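You operate a simulated robot arm through the tools that you are given. There is no shell and no other tool. Be economical: measure what you need, move in short steps, check, and stop when the job is done.

The job below is to be done with a simulated robot arm. You get a single attempt, and the scene is never put back.

TASK
Stack the finest sieve on the catch tray and the coarsest on top, clamp them and try the shaker.
Fine: switch it on till it shakes, then off again; the clamp stays on HOLD.

The check looks at the end state, three seconds after you hand in, the way a careful person would. Anything else that was tipped, shoved, dropped, spilled or broken makes it a failure.

THE ROBOT
A 6-joint arm with a two-finger parallel gripper on a trunk, on a base that drives. Base frame: it is fixed to the floor where the robot stands at the start and does not move with it; the origin is under the middle of the robot, x ahead of it, y to its left, z up. Lengths are in mm, angles in rad, forces in N, time in s.
With the tool pointing down near the work surface it reaches from about 240 to 660 mm from the robot's upright axis, wherever it stands. Its first joint turns from -2.897 to 2.897 rad. Places, roughly: clamp bar [700, -400, 800]; cradle of the shaker [600, -400, 800]; shaker switch [500, -300, 700]; sieve shaker [600, -400, 700]; speed knob [500, -400, 700]. Payload 1.57 kg.
The TCP is the grasp point between the finger pads, 30 mm short of the fingertips. In the tool frame z runs along the fingers and y along their closing line. Largest opening 110 mm; finger width 24, thickness 12; the body of the gripper, 48 by 112 mm, starts 78 mm behind the TCP.
Orientation is that of the tool frame in the base frame, as [roll, pitch, yaw] about the fixed x, y, z axes, in that order (R = Rz(yaw) Ry(pitch) Rx(roll)). With the fingers straight down and closing along the base's y, the tool's x points along the base's -x, its y along +y and its z along -z.

THE INTERFACE
- The arm moves only by the tool arm_command. Its argument "motion" is a list of rows, each a list of 7 numbers: the turn, a rotation vector about the tool's x, y, z in units of 45 degrees (1.0 is 45 degrees), then the shift along the tool's x, y, z in units of 200 mm (1.0 is 200 mm), then the gripper command, from -1 (fully open) to 1 (shut), values between in proportion. In form: [[rx, ry, rz, tx, ty, tz, gripper], ...]. A call has 1 to 12 rows; each row is the pose to reach, as a shift and turn from the pose commanded when the call began, along the tool's axes at that moment. A call with a number of a shift or a turn outside -1 to 1 is refused whole. Rows are played at 5 a second. More than 50 mm and 0.15 rad between two rows, or a gripper value outside its range, and nothing of the call is played. A pose out of reach is approached as far as the arm can. The call stops where the force on the tool passes 90 N (or 10 N more than at its start, if that is more) or the arm is blocked; 0.2 s more then pass. Each finger travels about 108 mm/s and halts on what it meets, pressing with about 35 N; the grip force reading is that of the motor and also rises with nothing between the fingers. The clock runs only during rows and for 0.2 s after the last one: add rows that repeat a pose to give the fingers time. The reply holds the time, the measured pose of the TCP, the force on the tool along the base axes, the opening and the grip force, in the units named above and with some noise, with the torque about the TCP (base axes, N m) and any sound that the robot's microphone picked up.
- Cameras (640 x 400 px; columns grow to the right, rows downward): "scene" is now at [31.5, 84.5, 1575]; the picture's right is [-0.74, -0.67, 0.00], its down [-0.53, 0.59, -0.61] and it looks along [0.41, -0.45, -0.79] (base axes); focal length 257 px, centre (320, 200). "wrist" rides on the gripper at [70, 16, -141] in the tool frame; the picture's right is [-0.23, 0.97, 0.00], its down [-0.86, -0.20, -0.48] and it looks along [-0.47, -0.11, 0.88] (tool axes); focal length 222 px, centre (320, 200). There is no depth. A picture from a camera that has moved, and an enlarged one, comes with that camera's place and axes in the base frame and with its lens.
- get_image(camera): a new picture of that camera. No time passes.
- move_column(by): slides the trunk up (or, below 0, down) by that many mm; the arm and the scene camera ride with it, the base frame stays. It gives what a move gives, with no picture.
- roll_base(legs): drives the robot by 1 to 6 legs, each [ahead, left, turn to the left] in mm, mm and rad, along the robot's own axes; the way and the turn of a leg run together, so that a leg with both is an arc; at most 1500 mm and 3.142 rad a leg. The arm and the cameras ride along, it lands a little off, and it stops where it bumps. It gives what a move gives.
- pan_tilt(pan, tilt): turns the head with the scene camera to pan (to the left, within 2.094 rad either way) and tilt (down, from -0.506 to 1.204), counted from straight ahead of the robot. It gives what a move gives.
- enlarge(camera, box): a new picture of the part [left, top, right, bottom] of that camera's present view, enlarged. No time passes.
- finish_job(): hands the job in; it is judged then, once.

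Go step by step. Nothing tells you exact positions but the pictures and the camera data: compare them with the known pose of the tool, close in by small moves and look again before you grip or let go. The budget is 120 turns and 90 pictures, counting those below and the enlarged ones. Unless the task says otherwise, let go and move clear before handing in, and close with one line.

The tools are called as a command line: name --pt "numbers of a row" for each row, then --argument value for the rest, lists and objects as JSON in quotes. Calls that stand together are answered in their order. arm_command: Moves the arm, as the interface text tells. Its arguments: {"type":"object","properties":{"motion":{"type":"array"}},"required":["motion"]} The other tools are called the same way: move_column (by) slides the trunk up or down; roll_base (legs) drives the base; pan_tilt (pan, tilt) turns the head that bears the scene camera; get_image (camera) takes a picture; enlarge (camera, box) takes an enlarged picture of a part of a camera's view; finish_job () hands the job in.

At the start:

```text
t: 0.0
position: [249.7, -262.3, 1012.2]
tool_rot: [-3.141, 0.001, -3.141]
force: [0.4, 0.5, 0.5]
wrist_torque: [-0.01, 0.0, 0.0]
grip_width: 110.0
grasp_force: 0.1
trunk travel left (down, up): [-175.0, 415.0]
robot x, y, heading: [1.4, -0.4, 0.005]
head pan, tilt: [-0.831, 0.916]
```

scene: 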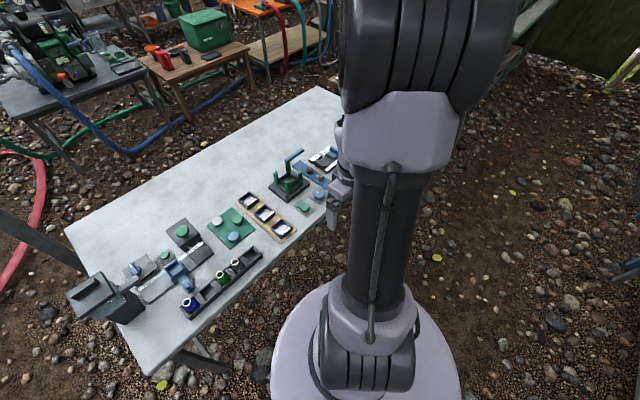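
wrist: 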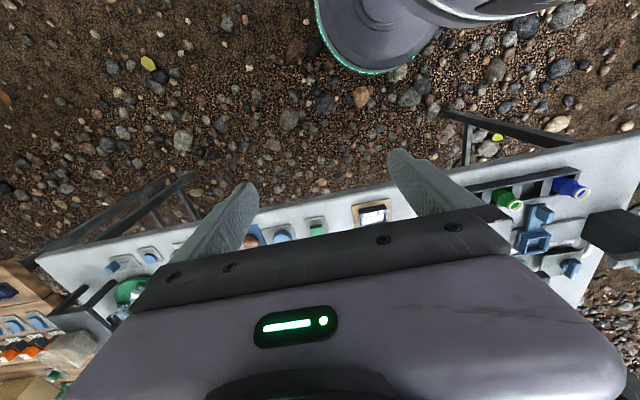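

I see a bench with several devices on it. I need a closer look to find the sieves, tray, shaker and switch.

enlarge --camera "scene" --box '[220, 130, 350, 250]'

enlarge --camera "scene" --box '[60, 210, 280, 345]'

```text
3.33 times, centred on (285, 190) of scene
camera zoom: at [31.5, 84.5, 1575.0], right [-0.74, -0.67, 0.0], down [-0.53, 0.59, -0.61], along [0.41, -0.45, -0.79], focal length 856 px, centre (437, 233)
```

zoom: 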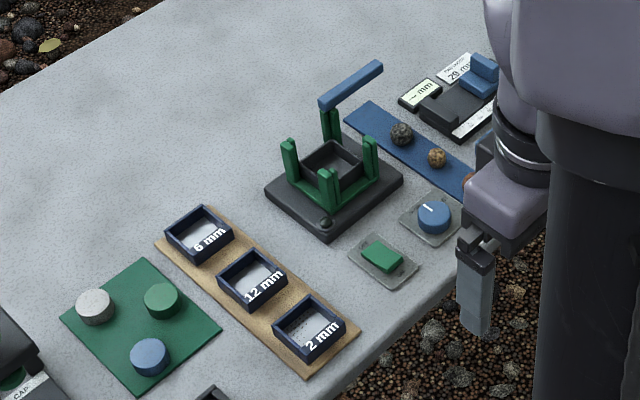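

```text
2.91 times, centred on (170, 278) of scene
camera zoom: at [31.5, 84.5, 1575.0], right [-0.74, -0.67, 0.0], down [-0.53, 0.59, -0.61], along [0.41, -0.45, -0.79], focal length 747 px, centre (756, -26)
```

zoom: 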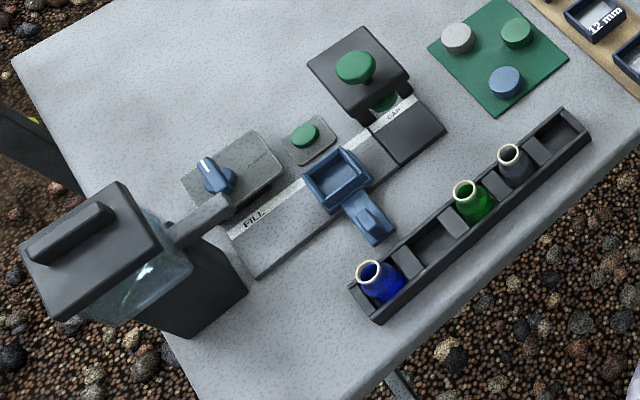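

The sieves lie in a row near y=-205 (2 mm at x≈500, 12 mm at x≈606, 6 mm at x≈712), and the shaker is near (649,-389). I'll drive closer and look with both cameras.

roll_base --legs '[[0, -300, 0], [110, 0, 0]]'

pan_tilt --pan 0.0 --tilt 0.95

get_image --camera "scene"

get_image --camera "wrist"

```text
t: 2.8
position: [357.3, -563.5, 1011.5]
tool_rot: [3.14, -0.004, 3.138]
force: [0.6, 0.0, -0.7]
wrist_torque: [0.02, 0.01, 0.04]
grip_width: 110.1
grasp_force: 0.1
trunk travel left (down, up): [-175.0, 415.0]
robot x, y, heading: [108.2, -298.2, -0.008]
head pan, tilt: [-0.831, 0.916]
```

```text
t: 4.0
position: [356.5, -563.6, 1011.2]
tool_rot: [-3.141, 0.001, 3.138]
force: [-0.1, 0.3, -0.4]
wrist_torque: [0.0, -0.04, -0.01]
grip_width: 109.8
grasp_force: 0.2
trunk travel left (down, up): [-175.0, 415.0]
robot x, y, heading: [110.2, -302.8, -0.002]
head pan, tilt: [0.0, 0.949]
```

```text
85 pictures are left
camera scene: at [161.4, -160.9, 1572.6], right [0.0, -1.0, 0.0], down [-0.81, 0.0, -0.58], along [0.58, 0.0, -0.81], focal length 257 px, centre (320, 200)
```

scene: 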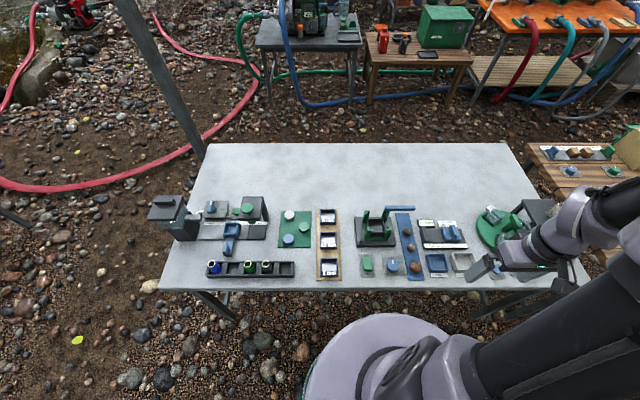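

```text
84 pictures are left
camera wrist: at [286.2, -547.2, 1154.8], right [0.23, 0.97, 0.0], down [0.85, -0.2, 0.48], along [0.47, -0.11, -0.88], focal length 222 px, centre (320, 200)
```

wrist: 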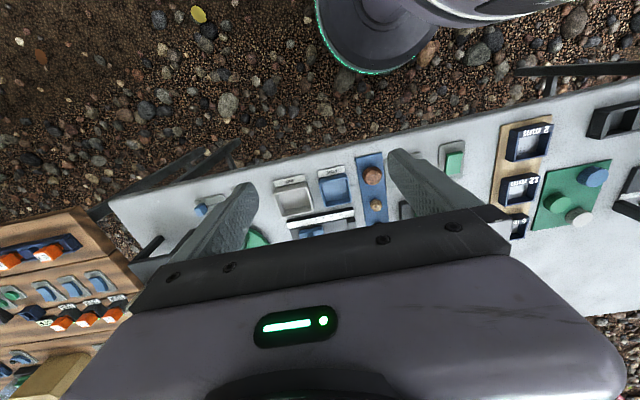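

enlarge --camera "scene" --box '[270, 195, 430, 290]'

enlarge --camera "scene" --box '[340, 195, 410, 285]'

```text
4.00 times, centred on (350, 242) of scene
camera zoom: at [161.4, -160.9, 1572.6], right [0.0, -1.0, 0.0], down [-0.81, 0.0, -0.58], along [0.58, 0.0, -0.81], focal length 1027 px, centre (200, 30)
```

zoom: 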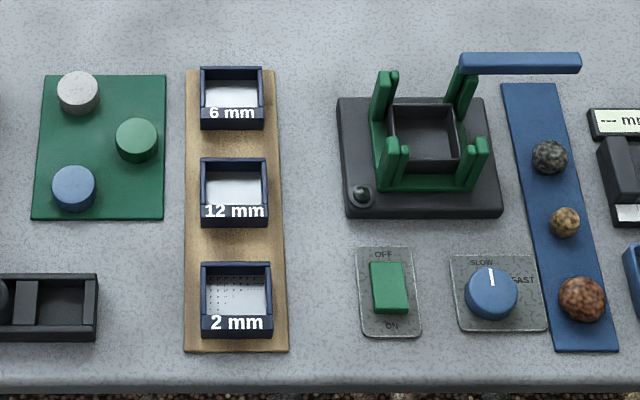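

```text
4.44 times, centred on (375, 240) of scene
camera zoom: at [161.4, -160.9, 1572.6], right [0.0, -1.0, 0.0], down [-0.81, 0.0, -0.58], along [0.58, 0.0, -0.81], focal length 1141 px, centre (76, 22)
```

zoom: 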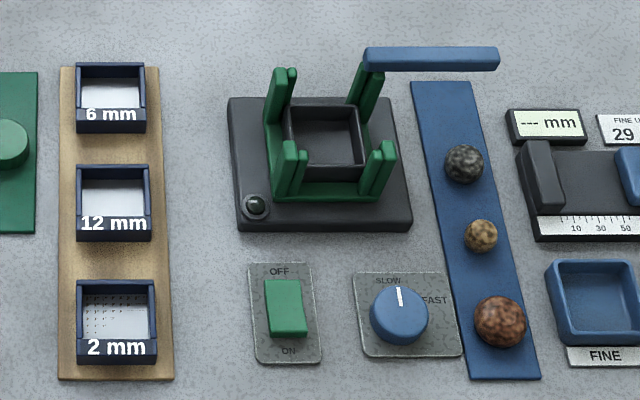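

The three sieves, shaker, rocker (OFF far, ON near) and clamp bar (swung out to the right) are clear. I'll bring the wrist camera over the shaker for a close view.

arm_command --pt "0 0 0 -0.16 0.14 0.06 -1" --pt "0 0 0 -0.32 0.28 0.13 -1" --pt "0 0 0 -0.48 0.42 0.19 -1" --pt "0 0 0 -0.64 0.56 0.25 -1" --pt "0 0 0 -0.8 0.7 0.32 -1" --pt "0 0 0 -0.95 0.83 0.38 -1" --pt "0 0 0 -0.95 0.83 0.38 -1"

get_image --camera "wrist"

get_image --camera "scene"

```text
t: 5.6
position: [545.9, -397.7, 935.6]
tool_rot: [3.14, -0.001, 3.137]
force: [-0.4, 0.0, 0.2]
wrist_torque: [-0.01, -0.02, 0.03]
grip_width: 110.0
grasp_force: 0.0
trunk travel left (down, up): [-175.0, 415.0]
robot x, y, heading: [104.4, -300.8, -0.004]
head pan, tilt: [0.0, 0.949]
```

```text
81 pictures are left
camera wrist: at [475.0, -381.4, 1078.0], right [0.23, 0.97, 0.0], down [0.85, -0.2, 0.48], along [0.47, -0.11, -0.88], focal length 222 px, centre (320, 200)
```

wrist: 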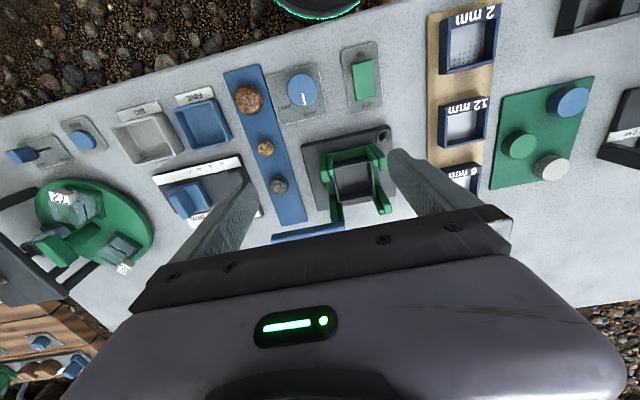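

```text
80 pictures are left
camera scene: at [161.2, -161.0, 1572.6], right [0.0, -1.0, 0.0], down [-0.81, 0.0, -0.58], along [0.58, 0.0, -0.81], focal length 257 px, centre (320, 200)
```

scene: 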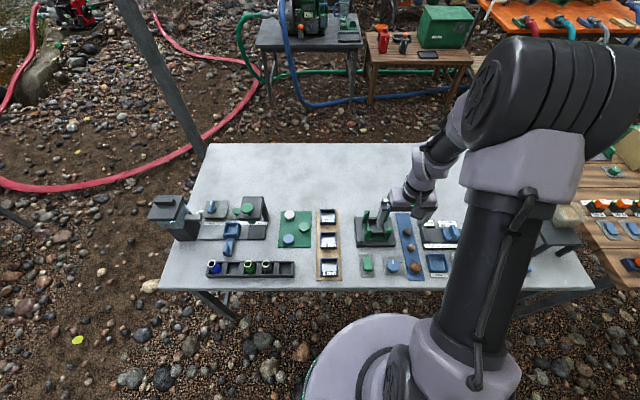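

enlarge --camera "wrist" --box '[230, 30, 410, 245]'

```text
1.86 times, centred on (320, 138) of wrist
camera zoom: at [475.0, -381.4, 1078.0], right [0.23, 0.97, 0.0], down [0.85, -0.2, 0.48], along [0.47, -0.11, -0.88], focal length 413 px, centre (320, 316)
```

zoom: 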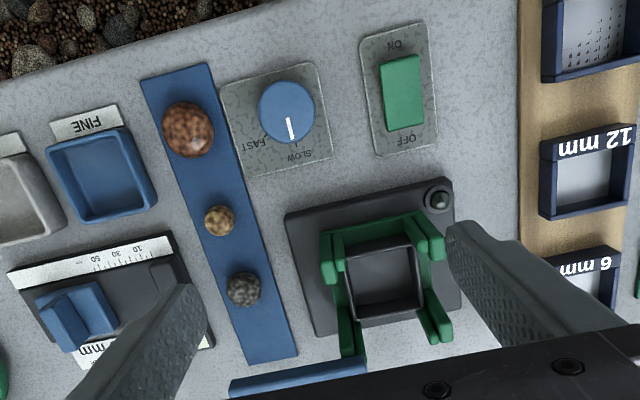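

I need to see the clamp's pivot and its HOLD mark, so I'll look from above it.

arm_command --pt "0 0 0 -0.2 -0.08 0 -1" --pt "0 0 0 -0.4 -0.16 0 -1" --pt "0 0 0 -0.6 -0.24 0 -1" --pt "0 0 0 -0.7 -0.26 0 -1" --pt "0 0 0 -0.7 -0.26 0 -1"

enlarge --camera "wrist" --box '[200, 0, 440, 210]'

```text
t: 6.8
position: [686.2, -449.9, 933.3]
tool_rot: [-3.141, 0.001, 3.139]
force: [-0.7, 0.0, 1.2]
wrist_torque: [0.01, 0.01, 0.03]
grip_width: 110.0
grasp_force: 0.2
trunk travel left (down, up): [-175.0, 415.0]
robot x, y, heading: [104.1, -300.6, -0.007]
head pan, tilt: [0.0, 0.949]
```

```text
1.90 times, centred on (320, 105) of wrist
camera zoom: at [615.5, -434.6, 1077.4], right [0.23, 0.97, 0.0], down [0.85, -0.2, 0.48], along [0.47, -0.11, -0.88], focal length 423 px, centre (320, 381)
```

zoom: 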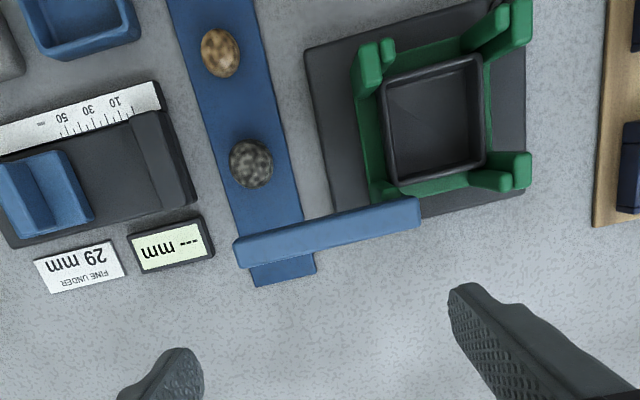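

The bar sits on the rear-right post at z≈835. I'll back off with the gripper tilted forward for a low oblique view, to see heights and the pivot.

arm_command --pt "0 -0.17 0 0.13 0 0.0 -1" --pt "0 -0.34 0 0.26 0 0.0 -1" --pt "0 -0.5 0 0.4 0 0.05 -1" --pt "0 -0.66 0 0.55 0.0 0.1 -1" --pt "0 -0.8 0 0.7 0.0 0.15 -1" --pt "0 -0.9 0 0.8 0.0 0.18 -1" --pt "0 -0.9 0 0.8 0.0 0.18 -1"

get_image --camera "wrist"

```text
t: 8.4
position: [563.9, -482.4, 945.6]
tool_rot: [3.105, 0.68, 3.123]
force: [-0.4, 0.2, 0.6]
wrist_torque: [-0.01, 0.01, -0.02]
grip_width: 109.9
grasp_force: 0.0
out of reach, approached as far as the arm can: row 3, 4, 5, 6, 7
trunk travel left (down, up): [-175.0, 415.0]
robot x, y, heading: [106.3, -299.2, -0.007]
head pan, tilt: [0.0, 0.949]
```

```text
77 pictures are left
camera wrist: at [418.8, -468.5, 1013.9], right [0.17, 0.97, 0.17], down [0.36, -0.22, 0.9], along [0.92, -0.09, -0.39], focal length 222 px, centre (320, 200)
```

wrist: 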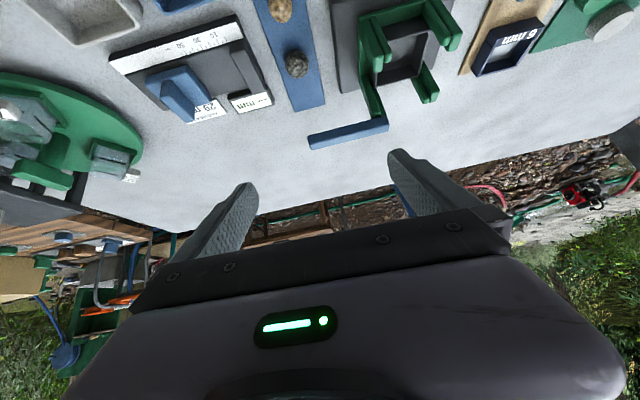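

enlarge --camera "wrist" --box '[290, 0, 550, 165]'

```text
2.42 times, centred on (420, 82) of wrist
camera zoom: at [418.8, -468.5, 1013.9], right [0.17, 0.97, 0.17], down [0.36, -0.22, 0.9], along [0.92, -0.09, -0.39], focal length 538 px, centre (78, 485)
```

zoom: 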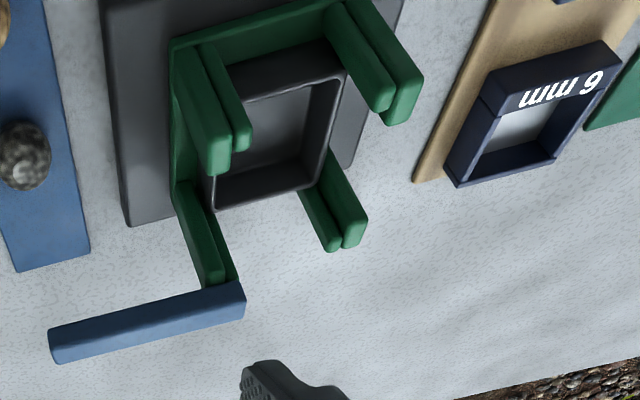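

The bar sits on top of the rear-right post and the post height suits three stacked sieves (2, 6, 12). I'll straighten the tool next.

arm_command --pt "0 0.18 0 0 0 0 -1" --pt "0 0.36 0 0 0 0 -1" --pt "0 0.54 0 0 0 0 -1" --pt "0 0.72 0 0 0 0 -1" --pt "0 0.88 0 0 0 0 -1" --pt "0 0.88 0 0 0 0 -1"

```text
t: 9.8
position: [565.1, -483.2, 948.4]
tool_rot: [-3.14, 0.015, 3.138]
force: [0.2, -1.0, -0.9]
wrist_torque: [0.0, 0.01, 0.0]
grip_width: 110.0
grasp_force: 0.1
trunk travel left (down, up): [-175.0, 415.0]
robot x, y, heading: [108.9, -299.7, -0.002]
head pan, tilt: [0.0, 0.949]
```

arm_command --pt "0 0.02 0 0.06 0.2 0 -1" --pt "0 0.02 0 0.12 0.4 0 -1" --pt "0 0.02 0 0.2 0.6 0 -1" --pt "0 0.02 0 0.28 0.8 0 -1" --pt "0 0.02 0 0.38 0.98 0 -1"

arm_command --pt "0 0 0 0 0.2 0.06 -1" --pt "0 0 0 0 0.4 0.12 -1" --pt "0 0 0 0 0.47 0.3 -1" --pt "0 0 0 0 0.47 0.4 -1" --pt "0 0 0 0 0.47 0.4 -1"

get_image --camera "wrist"

enlarge --camera "scene" --box '[270, 195, 430, 290]'

```text
t: 11.0
position: [488.1, -285.5, 944.9]
tool_rot: [-3.141, -0.001, 3.139]
force: [-0.4, -0.7, -0.1]
wrist_torque: [-0.02, -0.01, -0.02]
grip_width: 109.8
grasp_force: 0.1
trunk travel left (down, up): [-175.0, 415.0]
robot x, y, heading: [105.1, -299.9, -0.003]
head pan, tilt: [0.0, 0.949]
```

```text
t: 12.2
position: [487.8, -193.1, 867.5]
tool_rot: [-3.141, 0.001, 3.137]
force: [-0.5, 0.0, -0.1]
wrist_torque: [-0.01, 0.0, 0.0]
grip_width: 109.9
grasp_force: 0.0
trunk travel left (down, up): [-175.0, 415.0]
robot x, y, heading: [106.3, -303.8, -0.004]
head pan, tilt: [0.0, 0.949]
```

```text
75 pictures are left
camera wrist: at [416.9, -176.6, 1010.6], right [0.23, 0.97, 0.0], down [0.85, -0.2, 0.48], along [0.47, -0.11, -0.88], focal length 222 px, centre (320, 200)
```

wrist: 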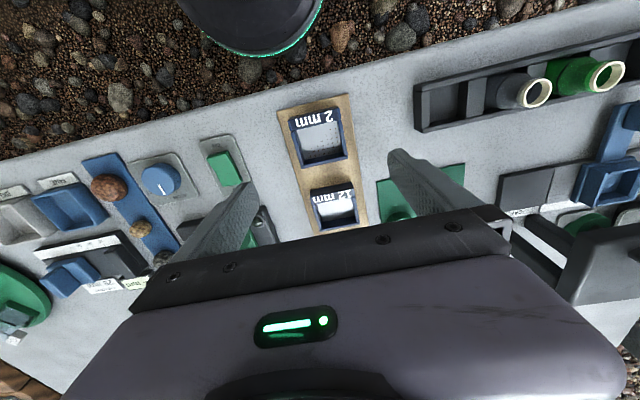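

```text
4.00 times, centred on (350, 242) of scene
camera zoom: at [161.3, -160.9, 1572.6], right [0.0, -1.0, 0.0], down [-0.81, 0.0, -0.58], along [0.58, 0.0, -0.81], focal length 1027 px, centre (200, 30)
```

zoom: 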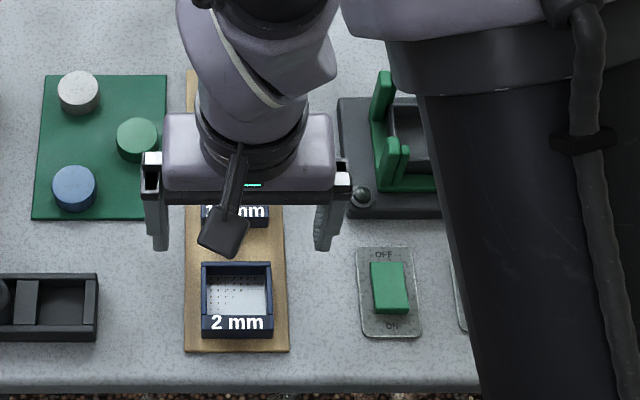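

enlarge --camera "wrist" --box '[260, 85, 390, 235]'

```text
2.67 times, centred on (325, 160) of wrist
camera zoom: at [416.9, -176.6, 1010.6], right [0.23, 0.97, 0.0], down [0.85, -0.2, 0.48], along [0.47, -0.11, -0.88], focal length 592 px, centre (307, 307)
```

zoom: 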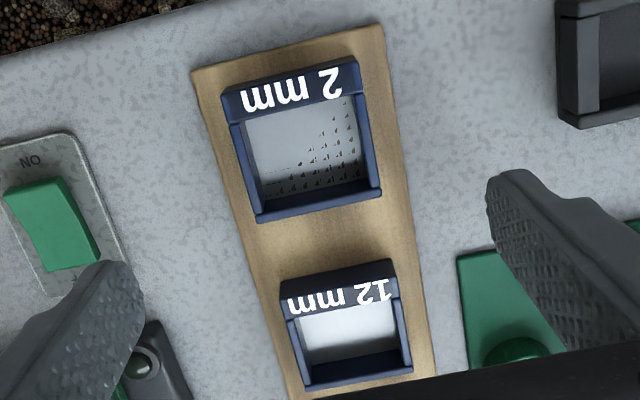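

enlarge --camera "scene" --box '[315, 240, 347, 290]'

enlarge --camera "wrist" --box '[280, 90, 360, 180]'

```text
8.00 times, centred on (331, 265) of scene
camera zoom: at [161.3, -160.9, 1572.6], right [0.0, -1.0, 0.0], down [-0.81, 0.0, -0.58], along [0.58, 0.0, -0.81], focal length 2054 px, centre (232, -320)
```

zoom: 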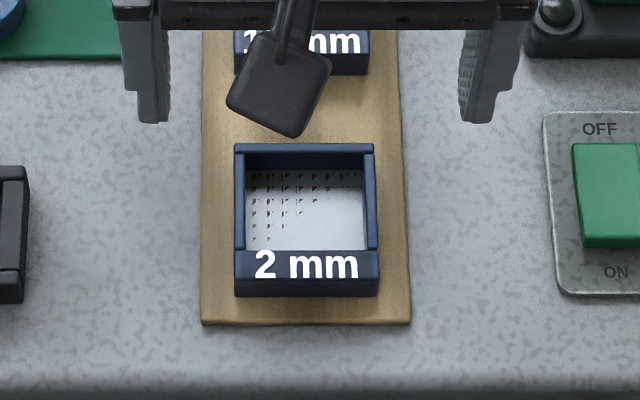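

```text
4.44 times, centred on (320, 135) of wrist
camera zoom: at [416.9, -176.6, 1010.6], right [0.23, 0.97, 0.0], down [0.85, -0.2, 0.48], along [0.47, -0.11, -0.88], focal length 987 px, centre (320, 489)
```

zoom: 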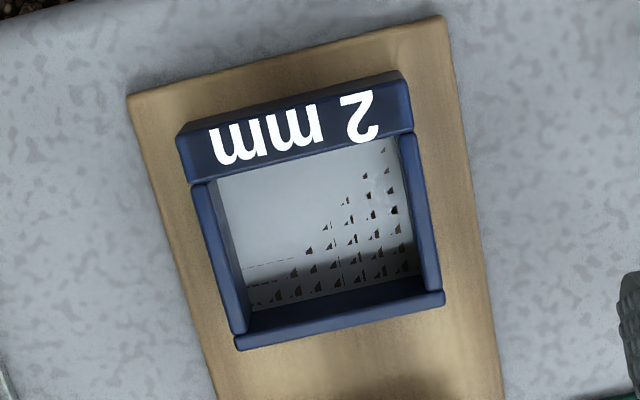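

The 2 mm sieve is centred near (478,-192), with its rim at z≈756 on a board at z≈726. I'll descend over it with the gripper open.

arm_command --pt "0 0 0 0.05 0 0.12 -1" --pt "0 0 0 0.05 0 0.3 -1" --pt "0 0 0 0.05 0 0.45 -1" --pt "0 0 0 0.05 0 0.52 -1" --pt "0 0 0 0.05 0 0.52 -1"

enlarge --camera "scene" --box '[295, 220, 375, 290]'

enlarge --camera "wrist" --box '[220, 60, 420, 240]'

```text
t: 13.4
position: [479.7, -192.2, 764.9]
tool_rot: [-3.141, 0.0, 3.14]
force: [0.2, 0.4, 0.3]
wrist_torque: [0.02, -0.02, 0.01]
grip_width: 110.2
grasp_force: 0.0
trunk travel left (down, up): [-175.0, 415.0]
robot x, y, heading: [109.0, -299.1, -0.003]
head pan, tilt: [0.0, 0.949]
```

```text
5.71 times, centred on (335, 255) of scene
camera zoom: at [161.4, -160.9, 1572.6], right [0.0, -1.0, 0.0], down [-0.81, 0.0, -0.58], along [0.58, 0.0, -0.81], focal length 1467 px, centre (234, -114)
```

zoom: 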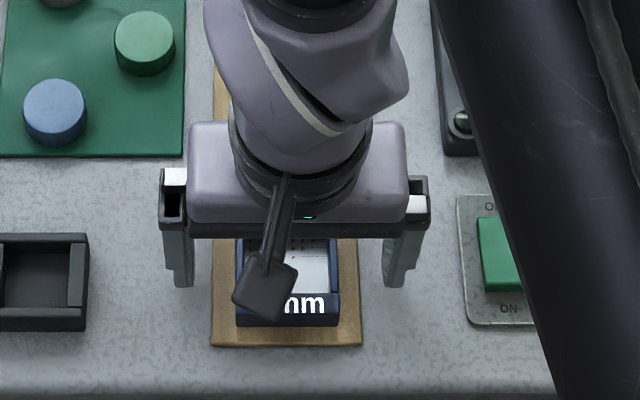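

```text
2.22 times, centred on (320, 150) of wrist
camera zoom: at [408.4, -177.0, 907.4], right [0.23, 0.97, 0.0], down [0.85, -0.2, 0.48], along [0.47, -0.11, -0.88], focal length 494 px, centre (320, 311)
```

zoom: 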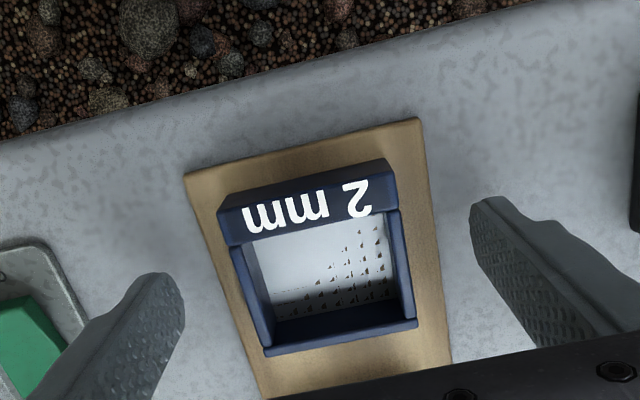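

Centring matches within 2 mm, so I'll grip the 2 mm sieve and lift it a little.

arm_command --pt "0 0 0 0.01 0 0.015 -1" --pt "0 0 0 0.01 0 0.015 0" --pt "0 0 0 0.01 0 0.015 1" --pt "0 0 0 0.01 0 0.015 1" --pt "0 0 0 0.01 0 0.015 1" --pt "0 0 0 0.01 0 0.015 1"

arm_command --pt "0 0 0 0 0 -0.1 1" --pt "0 0 0 0 0 -0.3 1" --pt "0 0 0 0 0 -0.5 1" --pt "0 0 0 0 0 -0.75 1" --pt "0 0 0 0 0 -0.9 1" --pt "0 0 0 0 0 -0.9 1"

get_image --camera "wrist"

enlarge --camera "scene" --box '[270, 180, 430, 280]'

```text
t: 14.8
position: [478.7, -193.2, 760.6]
tool_rot: [-3.141, 0.001, 3.139]
force: [0.6, 0.1, 1.9]
wrist_torque: [-0.02, -0.06, 0.01]
grip_width: 58.9
grasp_force: 35.4
trunk travel left (down, up): [-175.0, 415.0]
robot x, y, heading: [106.5, -299.5, -0.003]
head pan, tilt: [0.0, 0.949]
```

```text
t: 16.2
position: [475.9, -193.4, 940.9]
tool_rot: [-3.141, 0.0, 3.139]
force: [-0.1, -0.2, -0.3]
wrist_torque: [0.02, 0.02, -0.04]
grip_width: 58.8
grasp_force: 34.9
trunk travel left (down, up): [-175.0, 415.0]
robot x, y, heading: [104.0, -305.0, 0.0]
head pan, tilt: [0.0, 0.949]
```

```text
68 pictures are left
camera wrist: at [405.4, -178.4, 1084.9], right [0.23, 0.97, 0.0], down [0.85, -0.2, 0.48], along [0.47, -0.11, -0.88], focal length 222 px, centre (320, 200)
```

wrist: 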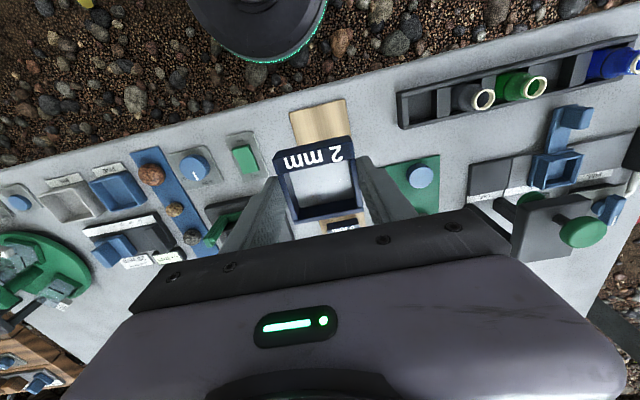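

```text
4.00 times, centred on (350, 230) of scene
camera zoom: at [161.6, -160.8, 1572.5], right [0.0, -1.0, 0.0], down [-0.81, 0.0, -0.58], along [0.58, 0.0, -0.81], focal length 1027 px, centre (200, 80)
```

zoom: 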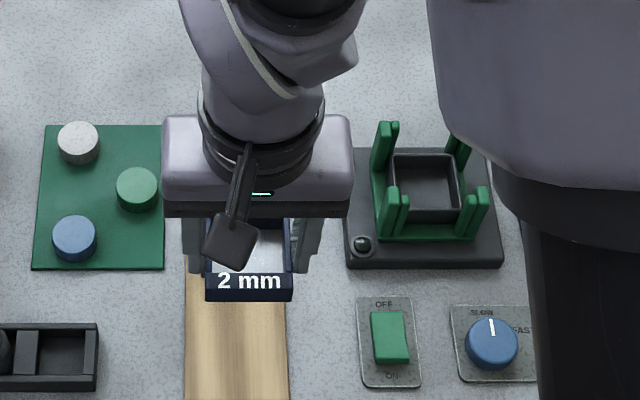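

Sieve is held. I'll carry it over the cradle at about (620,-364), staying high, and look.

arm_command --pt "0 0 0 -0.14 -0.17 0 1" --pt "0 0 0 -0.28 -0.34 0 1" --pt "0 0 0 -0.42 -0.51 0 1" --pt "0 0 0 -0.56 -0.68 0 1" --pt "0 0 0 -0.71 -0.855 0 1" --pt "0 0 0 -0.71 -0.855 0.1 1" --pt "0 0 0 -0.71 -0.855 0.1 1"

enlarge --camera "wrist" --box '[200, 60, 440, 240]'

enlarge --camera "scene" --box '[330, 180, 430, 280]'

```text
t: 17.8
position: [617.9, -366.9, 920.5]
tool_rot: [3.141, 0.0, 3.141]
force: [0.2, 0.0, -0.9]
wrist_torque: [-0.02, 0.0, 0.0]
grip_width: 58.6
grasp_force: 34.9
trunk travel left (down, up): [-175.0, 415.0]
robot x, y, heading: [108.7, -302.2, -0.004]
head pan, tilt: [0.0, 0.949]
```

```text
2.22 times, centred on (320, 150) of wrist
camera zoom: at [547.7, -351.3, 1064.3], right [0.23, 0.97, 0.0], down [0.85, -0.2, 0.48], along [0.47, -0.11, -0.88], focal length 494 px, centre (320, 311)
```

zoom: 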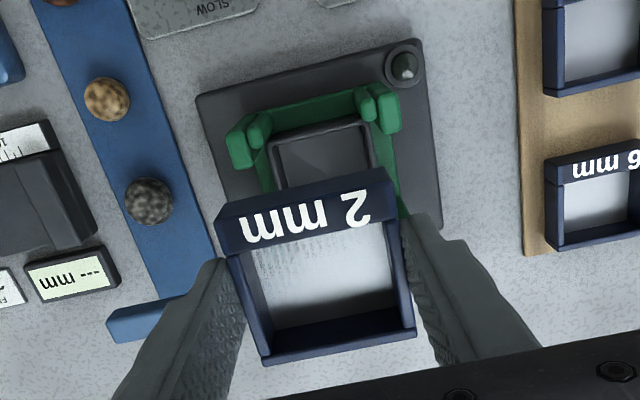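

```text
4.00 times, centred on (380, 230) of scene
camera zoom: at [161.4, -160.8, 1572.6], right [0.0, -1.0, 0.0], down [-0.81, 0.0, -0.58], along [0.58, 0.0, -0.81], focal length 1027 px, centre (80, 80)
```

zoom: 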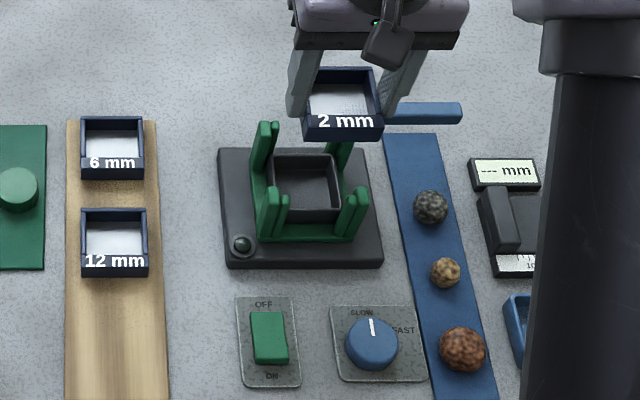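

enlarge --camera "wrist" --box '[262, 70, 372, 160]'

enlarge --camera "scene" --box '[380, 200, 430, 245]'

```text
4.44 times, centred on (317, 115) of wrist
camera zoom: at [547.7, -351.3, 1064.3], right [0.23, 0.97, 0.0], down [0.85, -0.2, 0.48], along [0.47, -0.11, -0.88], focal length 987 px, centre (333, 578)
```

zoom: 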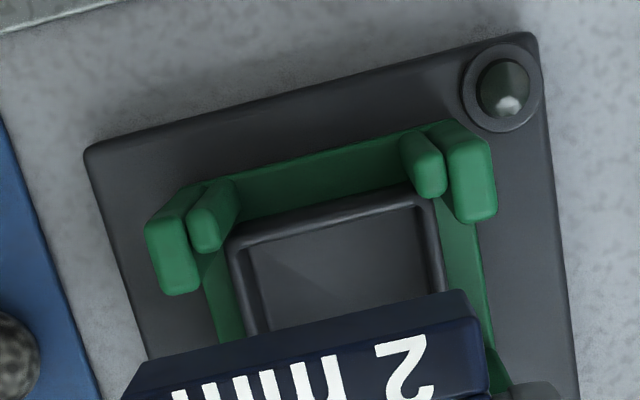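

```text
8.89 times, centred on (405, 222) of scene
camera zoom: at [161.4, -160.8, 1572.6], right [0.0, -1.0, 0.0], down [-0.81, 0.0, -0.58], along [0.58, 0.0, -0.81], focal length 2282 px, centre (-436, 0)
```

zoom: 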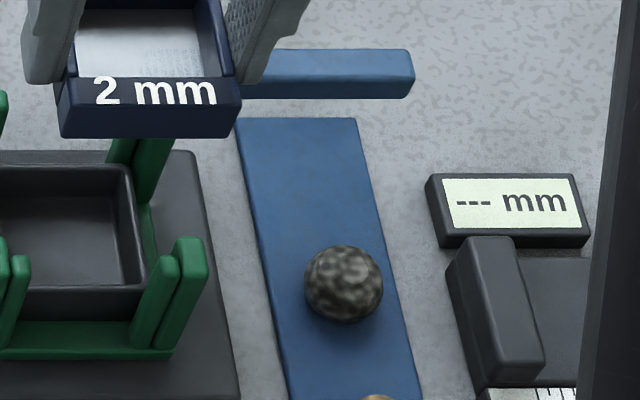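

Posts' inner faces span roughly x 584–645 and y −333…−393, so the sieve should go in at about TCP (616.5,-363). I'll lower it to just above the posts and check.

arm_command --pt "0 0 0 0.005 0.02 0.05 1" --pt "0 0 0 0.005 0.02 0.18 1" --pt "0 0 0 0.005 0.02 0.22 1" --pt "0 0 0 0.005 0.02 0.22 1"

enlarge --camera "wrist" --box '[240, 80, 400, 230]'

enlarge --camera "scene" --box '[350, 195, 410, 250]'

```text
t: 18.8
position: [617.5, -361.9, 877.1]
tool_rot: [3.141, 0.001, 3.138]
force: [0.9, -0.3, 0.2]
wrist_torque: [-0.04, 0.0, 0.0]
grip_width: 58.6
grasp_force: 34.8
trunk travel left (down, up): [-175.0, 415.0]
robot x, y, heading: [104.6, -299.2, -0.001]
head pan, tilt: [0.0, 0.949]
```

```text
2.67 times, centred on (320, 155) of wrist
camera zoom: at [546.3, -345.3, 1020.5], right [0.23, 0.97, 0.0], down [0.85, -0.2, 0.48], along [0.47, -0.11, -0.88], focal length 592 px, centre (320, 320)
```

zoom: 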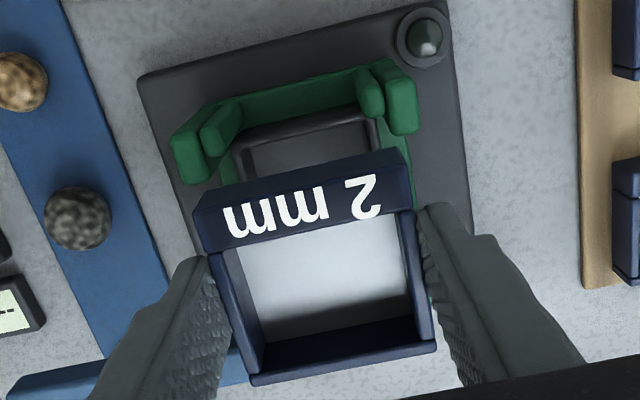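

```text
7.27 times, centred on (380, 222) of scene
camera zoom: at [161.4, -160.9, 1572.6], right [0.0, -1.0, 0.0], down [-0.81, 0.0, -0.58], along [0.58, 0.0, -0.81], focal length 1868 px, centre (-116, 36)
```

zoom: 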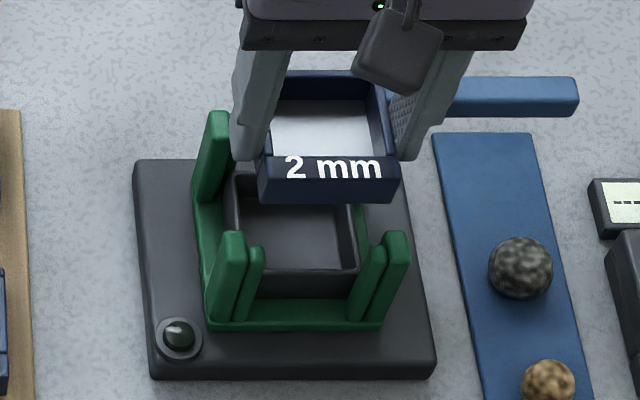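

Recomputing, the post tops are at z≈808 with their centre near (617,-363). I'll descend with a small correction and watch forces.

arm_command --pt "0 0 0 -0.01 -0.005 0.05 1" --pt "0 0 0 -0.01 -0.005 0.12 1" --pt "0 0 0 -0.01 -0.005 0.18 1" --pt "0 0 0 -0.01 -0.005 0.24 1" --pt "0 0 0 -0.01 -0.005 0.24 1"

enlarge --camera "wrist" --box '[240, 80, 400, 230]'

enlarge --camera "scene" --box '[350, 195, 410, 250]'

```text
t: 20.0
position: [617.0, -362.2, 827.4]
tool_rot: [3.141, -0.001, 3.138]
force: [-1.9, 0.3, -0.3]
wrist_torque: [0.06, 0.04, -0.01]
grip_width: 59.0
grasp_force: 35.0
trunk travel left (down, up): [-175.0, 415.0]
robot x, y, heading: [106.3, -300.9, -0.004]
head pan, tilt: [0.0, 0.949]
```

```text
2.67 times, centred on (320, 155) of wrist
camera zoom: at [547.3, -345.8, 971.0], right [0.23, 0.97, 0.0], down [0.85, -0.2, 0.48], along [0.47, -0.11, -0.88], focal length 592 px, centre (320, 320)
```

zoom: 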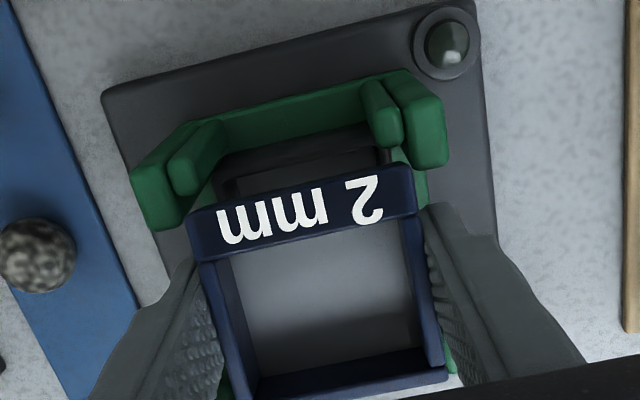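

```text
7.27 times, centred on (380, 222) of scene
camera zoom: at [161.3, -160.9, 1572.5], right [0.0, -1.0, 0.0], down [-0.81, 0.0, -0.58], along [0.58, 0.0, -0.81], focal length 1868 px, centre (-116, 36)
```

zoom: 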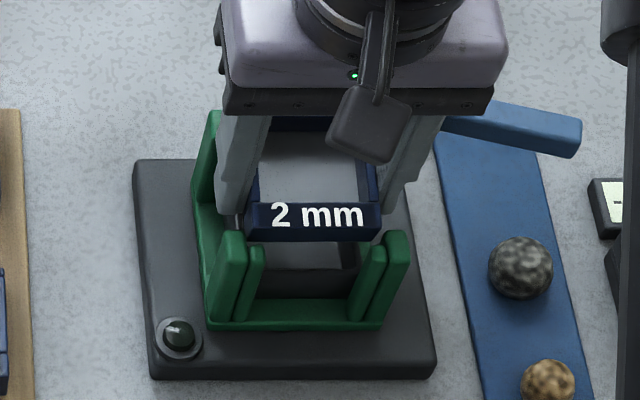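

The bar has swung slightly and the sieve appears to have shifted in the grip, so something touched. I'll look closely before going on.

get_image --camera "wrist"

enlarge --camera "scene" --box '[360, 205, 395, 240]'

```text
58 pictures are left
camera wrist: at [547.3, -345.8, 971.0], right [0.23, 0.97, 0.0], down [0.85, -0.2, 0.48], along [0.47, -0.11, -0.88], focal length 222 px, centre (320, 200)
```

wrist: 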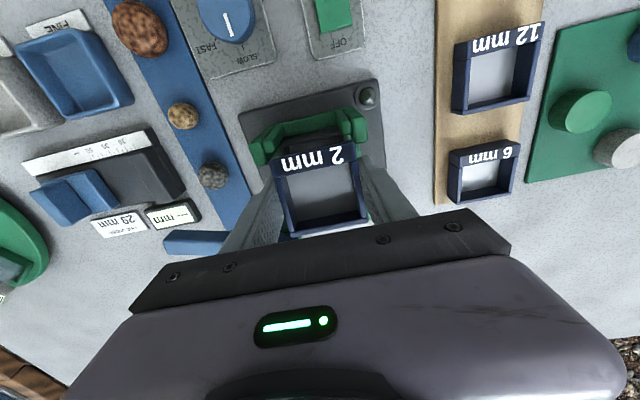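

```text
11.43 times, centred on (378, 222) of scene
camera zoom: at [161.3, -160.9, 1572.5], right [0.0, -1.0, 0.0], down [-0.81, 0.0, -0.58], along [0.58, 0.0, -0.81], focal length 2935 px, centre (-337, -57)
```

zoom: 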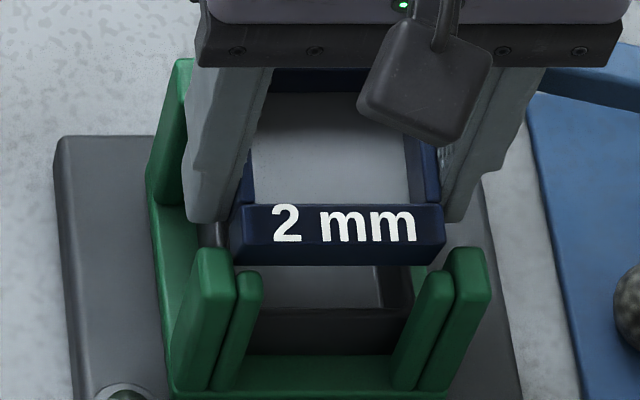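

The sieve's front edge is probably resting on the front posts; the cradle centre now looks like x≈621. I'll lift and inspect how the sieve sits in the grip and where the bar is.

arm_command --pt "0 0 0 0 0 -0.1 1" --pt "0 0 0 0 0 -0.25 1" --pt "0 0 0 0 0 -0.25 1"

enlarge --camera "wrist" --box '[240, 80, 400, 230]'

enlarge --camera "scene" --box '[350, 190, 420, 250]'

```text
t: 20.8
position: [618.9, -360.1, 879.9]
tool_rot: [3.141, 0.0, 3.14]
force: [0.8, -0.4, -0.1]
wrist_torque: [0.04, 0.0, 0.0]
grip_width: 58.6
grasp_force: 34.7
trunk travel left (down, up): [-175.0, 415.0]
robot x, y, heading: [106.0, -299.8, -0.009]
head pan, tilt: [0.0, 0.949]
```

```text
2.67 times, centred on (320, 155) of wrist
camera zoom: at [547.9, -345.8, 1022.2], right [0.23, 0.97, 0.0], down [0.85, -0.2, 0.48], along [0.47, -0.11, -0.88], focal length 592 px, centre (320, 320)
```

zoom: 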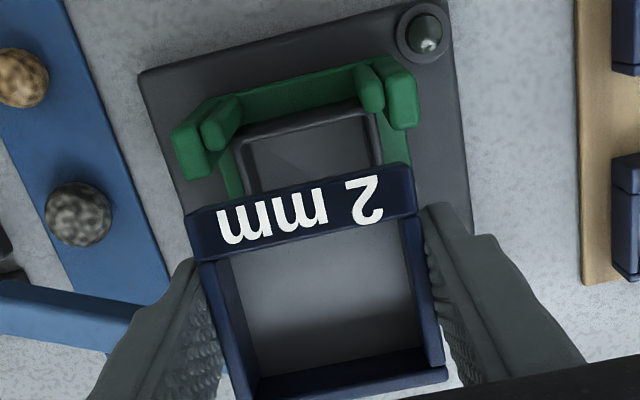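

```text
6.67 times, centred on (385, 220) of scene
camera zoom: at [161.6, -160.9, 1572.5], right [0.0, -1.0, 0.0], down [-0.81, 0.0, -0.58], along [0.58, 0.0, -0.81], focal length 1712 px, centre (-113, 67)
```

zoom: 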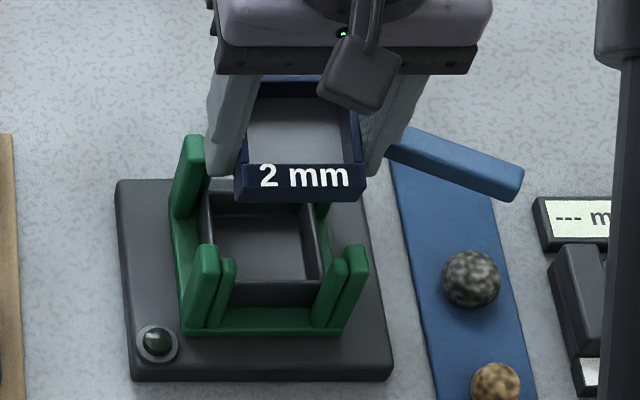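

The sieve slid up about 9 mm in the grip but is still level, so the post tops are at z≈801. I'll shift about +2.5 mm in x and −3.5 mm in y and try again gently.

arm_command --pt "0 0 0 -0.013 -0.018 0 1" --pt "0 0 0 -0.013 -0.018 0.1 1" --pt "0 0 0 -0.013 -0.018 0.2 1" --pt "0 0 0 -0.013 -0.018 0.29 1" --pt "0 0 0 -0.013 -0.018 0.29 1"

enlarge --camera "wrist" --box '[240, 80, 400, 230]'

enlarge --camera "scene" --box '[350, 190, 420, 250]'

```text
t: 22.0
position: [622.0, -364.3, 820.5]
tool_rot: [3.14, 0.0, 3.137]
force: [-0.8, 0.3, -0.4]
wrist_torque: [0.01, 0.0, -0.03]
grip_width: 60.0
grasp_force: 34.9
trunk travel left (down, up): [-175.0, 415.0]
robot x, y, heading: [107.2, -304.0, -0.005]
head pan, tilt: [0.0, 0.949]
```

```text
2.67 times, centred on (320, 155) of wrist
camera zoom: at [551.5, -348.8, 963.7], right [0.23, 0.97, 0.0], down [0.85, -0.2, 0.48], along [0.47, -0.11, -0.88], focal length 592 px, centre (320, 320)
```

zoom: 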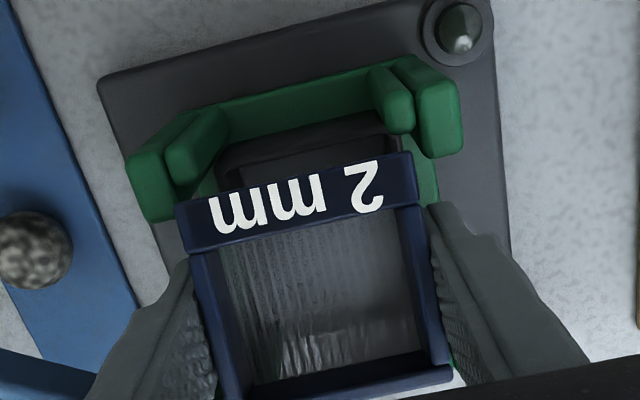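

```text
6.67 times, centred on (385, 220) of scene
camera zoom: at [160.8, -160.9, 1572.5], right [0.0, -1.0, 0.0], down [-0.81, 0.0, -0.58], along [0.58, 0.0, -0.81], focal length 1712 px, centre (-113, 67)
```

zoom: 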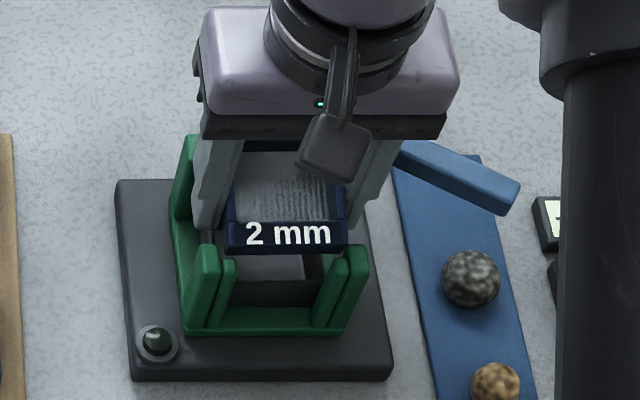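

It met something again at z≈800, and the bar rotated further, so the bar's inner end probably overhangs the rear-right corner. I'll lift away and look at the clamp unobstructed.

arm_command --pt "0 0 0 0 0 -0.15 1" --pt "0 0 0 0 0 -0.35 1" --pt "0 0 0 0 0 -0.5 1" --pt "0 0 0 0.1 0.2 -0.5 1" --pt "0 0 0 0.2 0.4 -0.5 1" --pt "0 0 0 0.3 0.6 -0.5 1" --pt "0 0 0 0.3 0.6 -0.5 1"

enlarge --camera "scene" --box '[345, 195, 420, 255]'

get_image --camera "wrist"

```text
t: 23.6
position: [562.1, -246.9, 919.3]
tool_rot: [-3.141, -0.001, 3.139]
force: [-0.5, -0.5, -1.5]
wrist_torque: [0.0, 0.01, 0.0]
grip_width: 59.4
grasp_force: 34.8
trunk travel left (down, up): [-175.0, 415.0]
robot x, y, heading: [109.7, -301.7, -0.011]
head pan, tilt: [0.0, 0.949]
```

```text
6.67 times, centred on (382, 225) of scene
camera zoom: at [161.5, -161.0, 1572.5], right [0.0, -1.0, 0.0], down [-0.81, 0.0, -0.58], along [0.58, 0.0, -0.81], focal length 1712 px, centre (-97, 33)
```

zoom: 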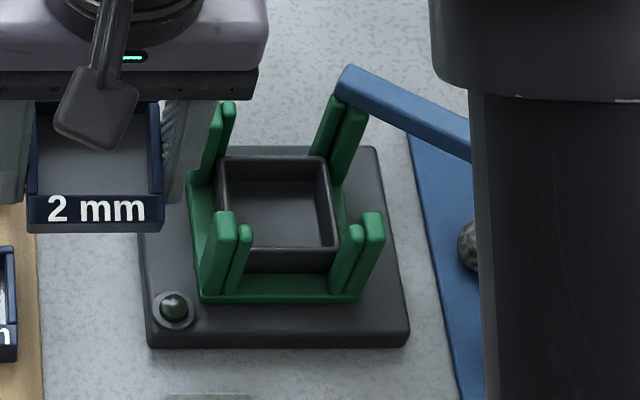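

```text
51 pictures are left
camera wrist: at [491.2, -230.3, 1061.6], right [0.23, 0.97, 0.0], down [0.85, -0.2, 0.48], along [0.47, -0.11, -0.88], focal length 222 px, centre (320, 200)
```

wrist: 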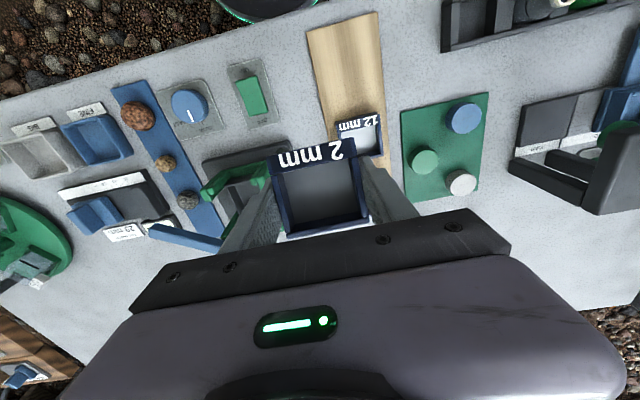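

With a clear view, matching the sieve edges to the posts in the same picture says the target is about 4 mm further in x and 1.5 mm in +y. I'll return above the posts and check before entering.

arm_command --pt "0 0 0 -0.1 -0.2 0 1" --pt "0 0 0 -0.2 -0.4 0 1" --pt "0 0 0 -0.32 -0.592 0 1" --pt "0 0 0 -0.32 -0.592 0.2 1" --pt "0 0 0 -0.32 -0.592 0.4 1" --pt "0 0 0 -0.32 -0.592 0.4 1"

enlarge --camera "scene" --box '[345, 195, 420, 255]'

enlarge --camera "wrist" --box '[240, 80, 400, 230]'

```text
t: 25.0
position: [626.5, -363.5, 840.2]
tool_rot: [3.141, 0.003, 3.141]
force: [-0.9, 1.3, 12.9]
wrist_torque: [-0.42, -0.37, 0.01]
grip_width: 59.7
grasp_force: 35.2
trunk travel left (down, up): [-175.0, 415.0]
robot x, y, heading: [104.0, -297.2, -0.008]
head pan, tilt: [0.0, 0.949]
```

```text
6.67 times, centred on (382, 225) of scene
camera zoom: at [160.0, -160.6, 1572.8], right [0.0, -1.0, 0.0], down [-0.81, 0.0, -0.58], along [0.58, 0.0, -0.81], focal length 1712 px, centre (-97, 33)
```

zoom: 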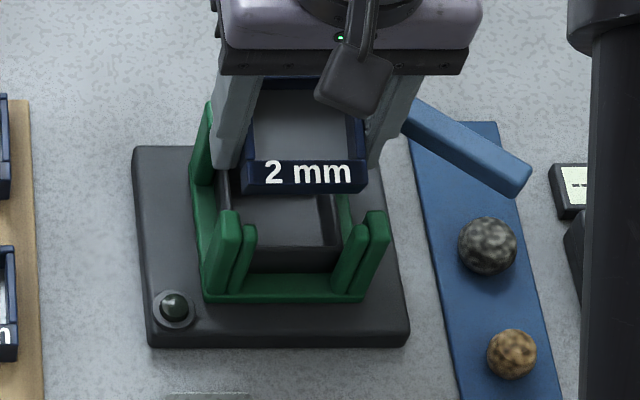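

```text
2.67 times, centred on (320, 155) of wrist
camera zoom: at [554.9, -346.7, 984.1], right [0.23, 0.97, 0.0], down [0.85, -0.2, 0.48], along [0.47, -0.11, -0.88], focal length 592 px, centre (320, 320)
```

zoom: 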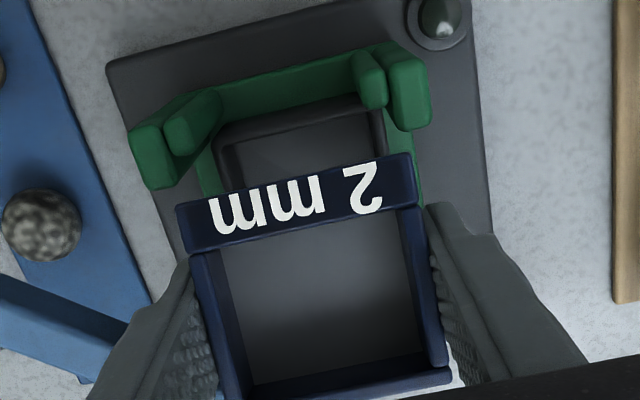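

The torque shows contact at the rear-right corner, where the swung bar now overhangs the stack. I'll set the sieve back on its board, swing the bar open with the closed fingers, and then restack.

arm_command --pt "0 0 0 0 0 -0.2 1" --pt "0 0 0 0 0 -0.4 1" --pt "0 0 0 0.15 0.18 -0.4 1" --pt "0 0 0 0.3 0.36 -0.4 1" --pt "0 0 0 0.45 0.54 -0.4 1" --pt "0 0 0 0.6 0.72 -0.4 1" --pt "0 0 0 0.734 0.855 -0.4 1" --pt "0 0 0 0.734 0.855 -0.2 1" --pt "0 0 0 0.734 0.855 0 1" --pt "0 0 0 0.734 0.855 0.2 1" --pt "0 0 0 0.734 0.855 0.38 1" --pt "0 0 0 0.734 0.855 0.38 1"

enlarge --camera "scene" --box '[295, 195, 425, 290]'

```text
t: 27.6
position: [481.3, -194.1, 764.4]
tool_rot: [-3.142, 0.0, 3.14]
force: [-0.4, 0.2, 0.0]
wrist_torque: [0.0, 0.01, 0.02]
grip_width: 59.2
grasp_force: 35.6
trunk travel left (down, up): [-175.0, 415.0]
robot x, y, heading: [108.3, -301.1, -0.006]
head pan, tilt: [0.0, 0.949]
```

```text
4.21 times, centred on (360, 242) of scene
camera zoom: at [161.3, -160.9, 1572.6], right [0.0, -1.0, 0.0], down [-0.81, 0.0, -0.58], along [0.58, 0.0, -0.81], focal length 1081 px, centre (152, 21)
```

zoom: 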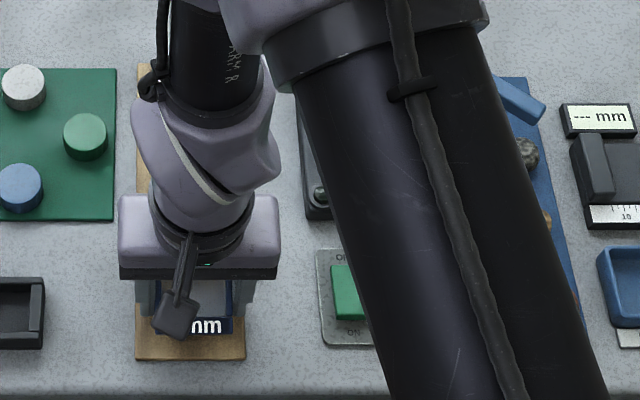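

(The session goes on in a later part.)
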